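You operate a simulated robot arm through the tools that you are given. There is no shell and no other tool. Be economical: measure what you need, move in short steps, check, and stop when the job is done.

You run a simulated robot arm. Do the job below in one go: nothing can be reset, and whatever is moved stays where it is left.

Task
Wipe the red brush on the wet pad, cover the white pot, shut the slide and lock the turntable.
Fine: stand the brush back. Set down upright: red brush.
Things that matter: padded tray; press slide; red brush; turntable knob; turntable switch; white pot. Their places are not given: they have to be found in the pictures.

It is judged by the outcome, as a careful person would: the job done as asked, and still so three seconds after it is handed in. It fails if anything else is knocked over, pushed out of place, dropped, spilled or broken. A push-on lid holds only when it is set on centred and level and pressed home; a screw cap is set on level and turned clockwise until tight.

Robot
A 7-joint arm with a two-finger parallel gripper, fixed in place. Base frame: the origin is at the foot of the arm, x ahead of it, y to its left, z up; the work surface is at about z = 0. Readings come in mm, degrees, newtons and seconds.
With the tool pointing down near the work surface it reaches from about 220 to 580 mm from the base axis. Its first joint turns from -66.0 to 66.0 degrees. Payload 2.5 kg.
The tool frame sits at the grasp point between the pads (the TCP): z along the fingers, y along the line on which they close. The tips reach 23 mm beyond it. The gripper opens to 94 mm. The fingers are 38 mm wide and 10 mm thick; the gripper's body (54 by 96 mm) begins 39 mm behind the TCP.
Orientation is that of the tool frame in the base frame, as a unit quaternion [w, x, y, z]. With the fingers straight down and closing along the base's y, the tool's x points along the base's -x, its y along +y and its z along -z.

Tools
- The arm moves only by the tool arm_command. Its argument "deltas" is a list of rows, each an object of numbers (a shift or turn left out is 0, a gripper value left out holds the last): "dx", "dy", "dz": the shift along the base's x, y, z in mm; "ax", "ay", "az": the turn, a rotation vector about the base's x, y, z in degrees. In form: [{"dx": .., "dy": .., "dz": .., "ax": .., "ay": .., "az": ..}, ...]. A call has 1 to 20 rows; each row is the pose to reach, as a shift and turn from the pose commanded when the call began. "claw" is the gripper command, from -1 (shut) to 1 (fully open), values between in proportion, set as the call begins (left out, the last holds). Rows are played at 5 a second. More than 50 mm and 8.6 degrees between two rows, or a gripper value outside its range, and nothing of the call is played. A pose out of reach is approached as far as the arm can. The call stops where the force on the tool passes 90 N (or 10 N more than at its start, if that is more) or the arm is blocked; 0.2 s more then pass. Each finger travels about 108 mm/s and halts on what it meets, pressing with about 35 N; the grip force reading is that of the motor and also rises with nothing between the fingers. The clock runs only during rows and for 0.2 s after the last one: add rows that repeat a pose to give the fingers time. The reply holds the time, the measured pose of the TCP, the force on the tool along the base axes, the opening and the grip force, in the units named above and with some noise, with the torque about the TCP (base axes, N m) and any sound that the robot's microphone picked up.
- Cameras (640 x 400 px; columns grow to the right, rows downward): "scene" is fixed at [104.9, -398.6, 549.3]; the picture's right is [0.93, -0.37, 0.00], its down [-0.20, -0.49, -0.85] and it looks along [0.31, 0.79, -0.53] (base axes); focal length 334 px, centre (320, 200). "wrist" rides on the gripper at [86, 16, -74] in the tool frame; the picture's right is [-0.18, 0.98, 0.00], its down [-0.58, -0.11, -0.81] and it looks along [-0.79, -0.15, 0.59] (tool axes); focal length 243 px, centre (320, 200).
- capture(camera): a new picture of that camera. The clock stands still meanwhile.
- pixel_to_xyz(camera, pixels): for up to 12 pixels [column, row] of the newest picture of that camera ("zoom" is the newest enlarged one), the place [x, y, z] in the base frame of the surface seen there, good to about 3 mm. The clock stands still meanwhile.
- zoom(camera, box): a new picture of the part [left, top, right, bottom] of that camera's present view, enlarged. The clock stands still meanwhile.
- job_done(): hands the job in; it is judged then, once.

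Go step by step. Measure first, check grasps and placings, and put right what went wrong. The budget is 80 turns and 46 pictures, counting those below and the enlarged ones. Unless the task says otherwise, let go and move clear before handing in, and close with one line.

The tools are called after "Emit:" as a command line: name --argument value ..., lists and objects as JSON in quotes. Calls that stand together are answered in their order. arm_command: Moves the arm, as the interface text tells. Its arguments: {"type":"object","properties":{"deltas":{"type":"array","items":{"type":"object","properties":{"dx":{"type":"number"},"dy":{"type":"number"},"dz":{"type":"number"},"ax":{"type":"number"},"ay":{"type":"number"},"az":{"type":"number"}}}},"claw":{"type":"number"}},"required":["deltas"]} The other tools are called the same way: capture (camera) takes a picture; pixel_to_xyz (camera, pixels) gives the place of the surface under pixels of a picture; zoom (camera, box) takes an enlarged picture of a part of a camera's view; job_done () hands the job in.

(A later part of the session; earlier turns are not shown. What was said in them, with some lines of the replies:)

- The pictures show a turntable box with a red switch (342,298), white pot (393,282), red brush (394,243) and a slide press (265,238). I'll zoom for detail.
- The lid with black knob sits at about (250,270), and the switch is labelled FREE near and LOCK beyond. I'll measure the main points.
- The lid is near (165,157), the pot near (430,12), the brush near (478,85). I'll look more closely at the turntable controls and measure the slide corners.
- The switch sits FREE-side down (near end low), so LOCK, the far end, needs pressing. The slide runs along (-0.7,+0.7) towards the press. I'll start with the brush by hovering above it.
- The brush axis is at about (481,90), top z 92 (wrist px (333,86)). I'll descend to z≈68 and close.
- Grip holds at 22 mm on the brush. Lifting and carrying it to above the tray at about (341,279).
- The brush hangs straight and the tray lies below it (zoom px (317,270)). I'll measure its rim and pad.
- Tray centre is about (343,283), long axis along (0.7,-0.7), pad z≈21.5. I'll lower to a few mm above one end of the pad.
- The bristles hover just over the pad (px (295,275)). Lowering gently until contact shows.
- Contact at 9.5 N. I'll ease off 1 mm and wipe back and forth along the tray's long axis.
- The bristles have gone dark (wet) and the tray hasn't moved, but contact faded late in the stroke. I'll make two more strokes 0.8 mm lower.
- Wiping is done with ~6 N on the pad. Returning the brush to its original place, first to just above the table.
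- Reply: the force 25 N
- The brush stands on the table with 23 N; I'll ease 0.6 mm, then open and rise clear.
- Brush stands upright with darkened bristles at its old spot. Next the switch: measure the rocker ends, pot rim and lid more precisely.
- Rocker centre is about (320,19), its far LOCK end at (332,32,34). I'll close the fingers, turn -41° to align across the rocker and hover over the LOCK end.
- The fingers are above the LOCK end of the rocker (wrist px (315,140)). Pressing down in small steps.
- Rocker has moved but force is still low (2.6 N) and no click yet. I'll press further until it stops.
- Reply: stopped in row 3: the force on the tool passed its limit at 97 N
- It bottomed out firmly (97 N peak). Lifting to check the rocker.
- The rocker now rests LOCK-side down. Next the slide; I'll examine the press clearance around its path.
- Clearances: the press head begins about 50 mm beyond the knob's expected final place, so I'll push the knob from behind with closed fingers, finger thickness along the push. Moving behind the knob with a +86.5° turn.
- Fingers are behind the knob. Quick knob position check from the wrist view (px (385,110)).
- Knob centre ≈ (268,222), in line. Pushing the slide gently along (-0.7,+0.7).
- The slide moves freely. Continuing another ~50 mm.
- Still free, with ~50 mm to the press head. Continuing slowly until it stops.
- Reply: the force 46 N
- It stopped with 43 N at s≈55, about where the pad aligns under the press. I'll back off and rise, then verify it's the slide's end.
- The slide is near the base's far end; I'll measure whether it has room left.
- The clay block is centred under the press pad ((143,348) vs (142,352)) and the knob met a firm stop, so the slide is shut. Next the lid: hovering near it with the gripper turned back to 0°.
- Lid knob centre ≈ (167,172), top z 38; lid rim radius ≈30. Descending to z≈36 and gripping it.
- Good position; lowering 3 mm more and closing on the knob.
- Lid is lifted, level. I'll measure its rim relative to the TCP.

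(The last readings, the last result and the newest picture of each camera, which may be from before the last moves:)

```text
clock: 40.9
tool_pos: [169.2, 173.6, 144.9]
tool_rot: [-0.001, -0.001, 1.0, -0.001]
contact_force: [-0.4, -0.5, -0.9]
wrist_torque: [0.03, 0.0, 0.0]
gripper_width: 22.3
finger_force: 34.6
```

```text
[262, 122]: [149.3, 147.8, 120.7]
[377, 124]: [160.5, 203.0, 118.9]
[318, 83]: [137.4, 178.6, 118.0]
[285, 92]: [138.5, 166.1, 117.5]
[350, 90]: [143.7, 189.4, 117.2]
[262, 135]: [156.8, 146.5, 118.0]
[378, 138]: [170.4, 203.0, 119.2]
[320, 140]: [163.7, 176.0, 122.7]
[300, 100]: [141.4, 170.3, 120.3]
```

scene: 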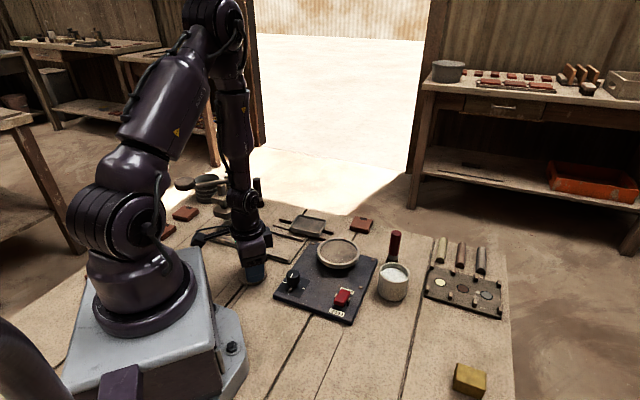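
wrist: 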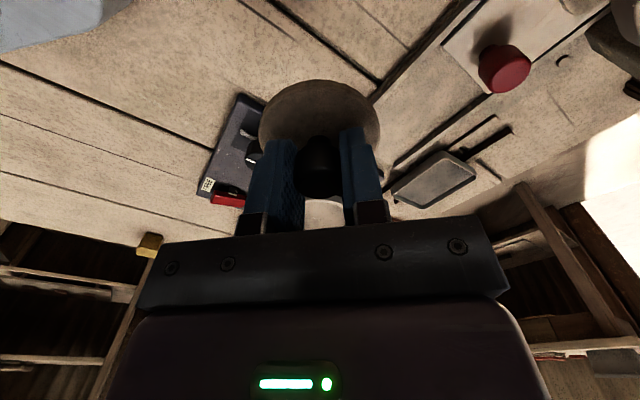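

Lid centre is within ~1-2 mm of the TCP. Carrying it to (420,100,170) to view the pot rim unobstructed.

Emit:
arm_command --deltas '[{"dz": 25}, {"dx": 36, "dy": -10, "dz": 25}, {"dx": 72, "dy": -20, "dz": 25}, {"dx": 108, "dy": -30, "dz": 25}, {"dx": 144, "dy": -40, "dz": 25}, {"dx": 180, "dy": -50, "dz": 25}, {"dx": 216, "dy": -60, "dz": 25}, {"dx": 252, "dy": -72, "dz": 25}, {"dx": 252, "dy": -72, "dz": 25}, {"dx": 252, "dy": -72, "dz": 25}]'

Emit:
capture --camera "wrist"

```text
clock: 43.1
tool_pos: [418.7, 99.2, 169.8]
tool_rot: [-0.001, 0.001, 1.0, 0.001]
contact_force: [-0.7, 0.1, 0.3]
wrist_torque: [0.01, -0.01, -0.01]
gripper_width: 22.2
finger_force: 34.6
```

```text
11 pictures are left
```

wrist: 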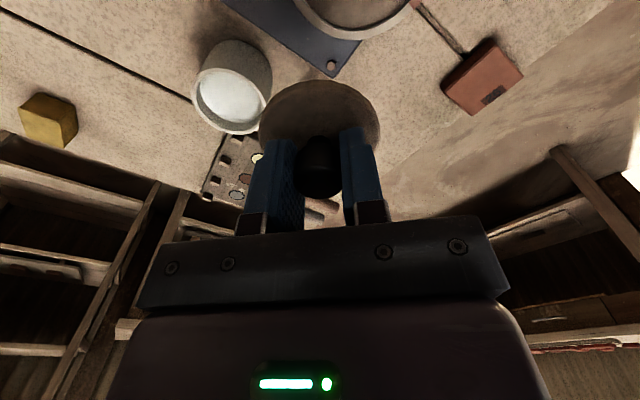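

Emit:
zoom --camera "wrist" --box '[180, 30, 300, 140]'

```text
3.64 times, centred on (240, 85) of wrist
```

zoom: 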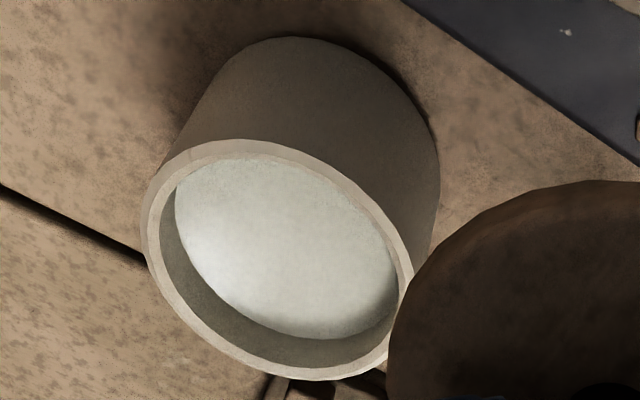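

The rim is clear; measuring points around it.

Emit:
pixel_to_xyz --camera "zoom" --pixels '[[156, 205], [167, 275], [220, 338], [300, 372], [372, 355], [404, 280], [365, 202], [300, 160], [240, 147], [185, 160], [290, 240]]'

Emit:
pixel_to_xyz --camera "wrist" --pixels '[[262, 122], [377, 124], [318, 83], [285, 92], [350, 90], [262, 135], [378, 138]]'

```text
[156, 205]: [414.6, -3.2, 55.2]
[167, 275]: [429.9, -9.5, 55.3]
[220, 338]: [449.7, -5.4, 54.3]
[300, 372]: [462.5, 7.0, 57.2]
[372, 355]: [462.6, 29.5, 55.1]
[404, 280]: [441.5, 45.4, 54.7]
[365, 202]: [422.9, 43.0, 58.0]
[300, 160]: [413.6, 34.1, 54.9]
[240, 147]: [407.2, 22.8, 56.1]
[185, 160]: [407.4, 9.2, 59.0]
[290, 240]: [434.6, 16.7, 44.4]
```

```text
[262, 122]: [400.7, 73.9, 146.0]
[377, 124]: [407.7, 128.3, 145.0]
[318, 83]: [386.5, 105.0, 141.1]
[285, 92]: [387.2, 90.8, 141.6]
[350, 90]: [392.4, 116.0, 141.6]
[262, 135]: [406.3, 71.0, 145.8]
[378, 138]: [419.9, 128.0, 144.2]
```

Pot rim centre ≈ (435.3,17.5), lid centre ≈ (416.8,99.5), both from the same view, so I move (+18.5,-82) and lower to just above the rim.

Emit:
arm_command --deltas '[{"dx": 6, "dy": -28}, {"dx": 12, "dy": -56}, {"dx": 18.5, "dy": -82}, {"dx": 18.5, "dy": -82}, {"dx": 18.5, "dy": -82, "dz": -35}, {"dx": 18.5, "dy": -82, "dz": -60}, {"dx": 18.5, "dy": -82, "dz": -70}, {"dx": 18.5, "dy": -82, "dz": -70}]'

Emit:
zoom --camera "scene" --box '[350, 230, 440, 310]'

Emit:
capture --camera "wrist"

```text
clock: 44.9
tool_pos: [439.8, 18.2, 99.8]
tool_rot: [-0.002, 0.0, 1.0, 0.0]
contact_force: [0.0, -0.7, 0.5]
wrist_torque: [-0.01, -0.03, -0.01]
gripper_width: 22.0
finger_force: 34.6
```

```text
5.00 times, centred on (395, 270) of scene
```

zoom: 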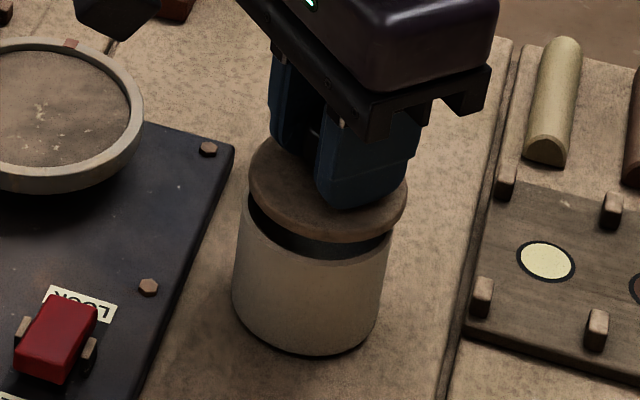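

```text
8 pictures are left
```

wrist: 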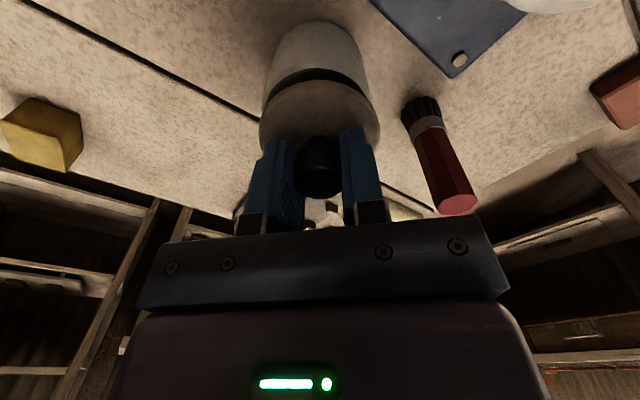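

The lid with a dark plug hovers a few mm over the rim. I'll measure both edges in this view to trim the centring.

Emit:
pixel_to_xyz --camera "zoom" --pixels '[[245, 215], [262, 247], [290, 263], [320, 269], [355, 265], [388, 245], [252, 205], [275, 229], [305, 241], [340, 242], [380, 230], [402, 212]]'

Emit:
zoom --camera "wrist" --box '[240, 10, 400, 150]'

```text
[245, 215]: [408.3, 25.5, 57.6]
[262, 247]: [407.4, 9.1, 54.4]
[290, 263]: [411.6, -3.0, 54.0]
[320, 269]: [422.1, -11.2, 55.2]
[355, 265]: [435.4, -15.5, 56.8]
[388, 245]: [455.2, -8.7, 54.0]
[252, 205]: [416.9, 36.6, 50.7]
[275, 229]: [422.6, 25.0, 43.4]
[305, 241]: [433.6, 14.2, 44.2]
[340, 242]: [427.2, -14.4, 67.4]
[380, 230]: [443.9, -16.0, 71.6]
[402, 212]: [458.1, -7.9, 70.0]
```

```text
2.86 times, centred on (320, 80) of wrist
```

zoom: 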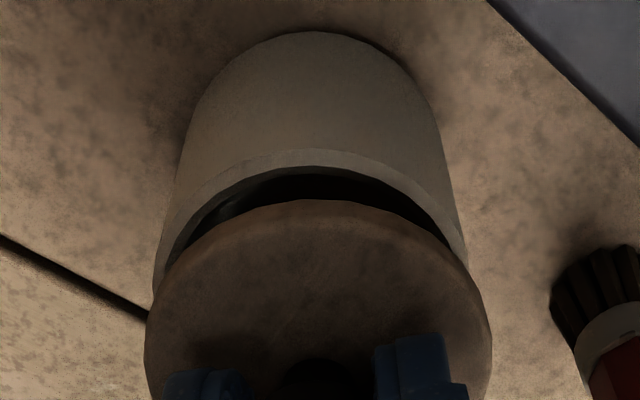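

Scene points put the lid about 2 mm too far in +x and ~0.5 mm low in y. I'll shift (-1.8,+0.5) and lower gently.

Emit:
arm_command --deltas '[{"dx": -1.8, "dy": 0.5}, {"dx": -1.8, "dy": 0.5, "dz": -1.5}, {"dx": -1.8, "dy": 0.5, "dz": -3}, {"dx": -1.8, "dy": 0.5, "dz": -4}, {"dx": -1.8, "dy": 0.5, "dz": -5}, {"dx": -1.8, "dy": 0.5, "dz": -5}]'

Emit:
arm_command --deltas '[{"dz": -1}, {"dz": -2}, {"dz": -2}]'

```text
clock: 46.3
tool_pos: [438.0, 18.6, 93.9]
tool_rot: [-0.001, 0.001, 1.0, 0.0]
contact_force: [0.0, 0.4, -0.3]
wrist_torque: [0.01, -0.02, 0.02]
gripper_width: 22.1
finger_force: 35.1
```

```text
clock: 47.1
tool_pos: [436.0, 18.3, 91.2]
tool_rot: [-0.001, 0.001, 1.0, 0.001]
contact_force: [-0.2, -0.1, -0.4]
wrist_torque: [0.03, -0.02, 0.01]
gripper_width: 22.1
finger_force: 34.4
```

Still free at z≈91. Lowering on in 1 mm steps.

Emit:
arm_command --deltas '[{"dz": -1}, {"dz": -2}, {"dz": -3}, {"dz": -3}]'

```text
clock: 48.1
tool_pos: [435.4, 18.4, 88.0]
tool_rot: [-0.001, 0.0, 1.0, 0.0]
contact_force: [-0.2, 0.8, -0.1]
wrist_torque: [-0.05, -0.06, 0.0]
gripper_width: 22.5
finger_force: 35.0
```

No contact yet at z 88; checking with a picture.

Emit:
zoom --camera "scene" --box '[350, 230, 440, 310]'

```text
5.00 times, centred on (395, 270) of scene
```

zoom: 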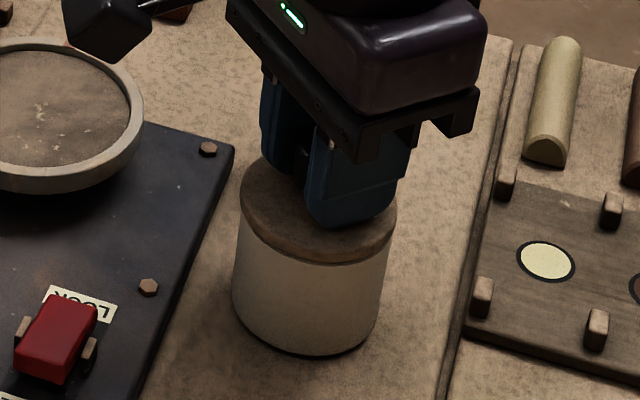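

The lid sits centred on the rim with the plug starting in. Pressing down further, watching force.

Emit:
arm_command --deltas '[{"dz": -0.8}, {"dz": -1.6}, {"dz": -2.4}, {"dz": -3.2}, {"dz": -3.2}]'

```text
clock: 49.3
tool_pos: [437.7, 17.7, 87.9]
tool_rot: [0.0, 0.001, 1.0, -0.001]
contact_force: [-5.6, -3.0, 13.9]
wrist_torque: [-0.07, 0.14, 0.03]
gripper_width: 21.8
finger_force: 34.8
heard: snap
```

A snap was heard. I'll press slightly more to make sure it is home.

Emit:
arm_command --deltas '[{"dz": -1}, {"dz": -2}, {"dz": -2}]'

```text
clock: 50.1
tool_pos: [439.0, 16.8, 85.4]
tool_rot: [0.0, 0.0, 1.0, 0.0]
contact_force: [-14.8, -5.9, 41.0]
wrist_torque: [-0.1, 0.36, 0.0]
gripper_width: 22.3
finger_force: 35.4
```

Firm 41 N resistance: the lid is home. Unloading, releasing and rising clear.

Emit:
arm_command --deltas '[{"dz": 1.5}, {"dz": 2}]'

Emit:
arm_command --deltas '[{"dz": 0}, {"dz": 0}, {"dz": 0}]' --claw 0

Emit:
arm_command --deltas '[{"dz": 20}, {"dz": 60}, {"dz": 100}, {"dz": 140}, {"dx": -40, "dy": 20, "dz": 160}, {"dx": -80, "dy": 40, "dz": 170}, {"dx": -80, "dy": 40, "dz": 170}]'

Emit:
zoom --camera "scene" --box '[330, 210, 450, 310]'

Emit:
capture --camera "scene"

```text
clock: 50.7
tool_pos: [438.4, 17.6, 85.7]
tool_rot: [0.0, 0.0, 1.0, 0.0]
contact_force: [-0.5, -8.7, 14.4]
wrist_torque: [-0.34, -0.24, -0.07]
gripper_width: 22.1
finger_force: 34.9
```

```text
clock: 51.5
tool_pos: [438.0, 18.0, 86.0]
tool_rot: [-0.001, 0.001, 1.0, 0.0]
contact_force: [1.1, 4.1, 8.4]
wrist_torque: [0.13, -0.08, 0.06]
gripper_width: 47.2
finger_force: 0.2
```

```text
clock: 53.1
tool_pos: [355.7, 59.7, 258.1]
tool_rot: [-0.001, 0.001, 1.0, 0.0]
contact_force: [0.6, 0.2, 0.6]
wrist_torque: [-0.01, -0.01, 0.01]
gripper_width: 47.2
finger_force: 0.1
```

```text
4.00 times, centred on (390, 260) of scene
```

zoom: 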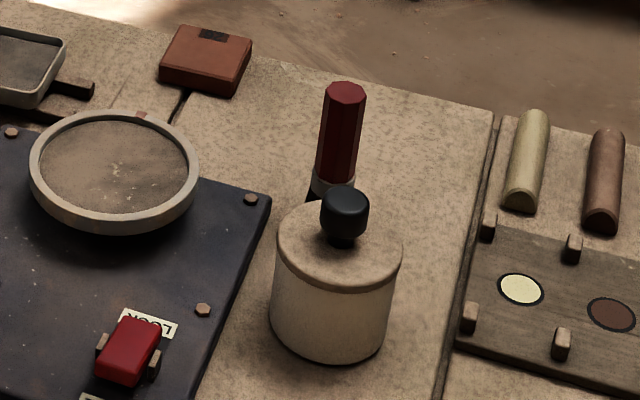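

```text
4 pictures are left
```

scene: 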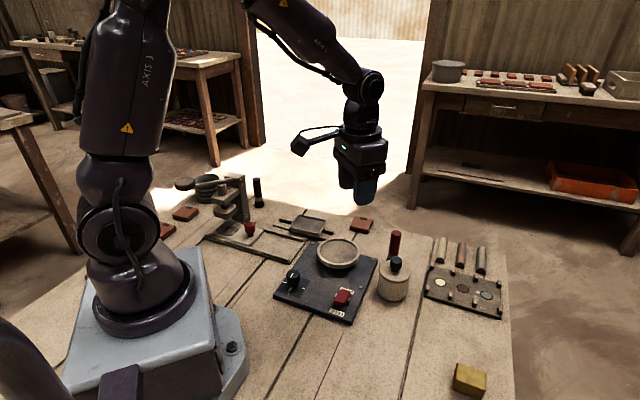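

The lid is centred, level and snapped on (px (397,280)), the brush stands upright at (395,245), the switch is on LOCK, the slide is under the press, and nothing else has moved. Handing in.

Emit:
job_done

```text
The job is handed in.
```

The red brush was wiped on the wet pad and stood back upright. The white pot's lid is snapped on, the slide is pushed shut to its stop, the turntable switch is on LOCK, and the arm is clear.
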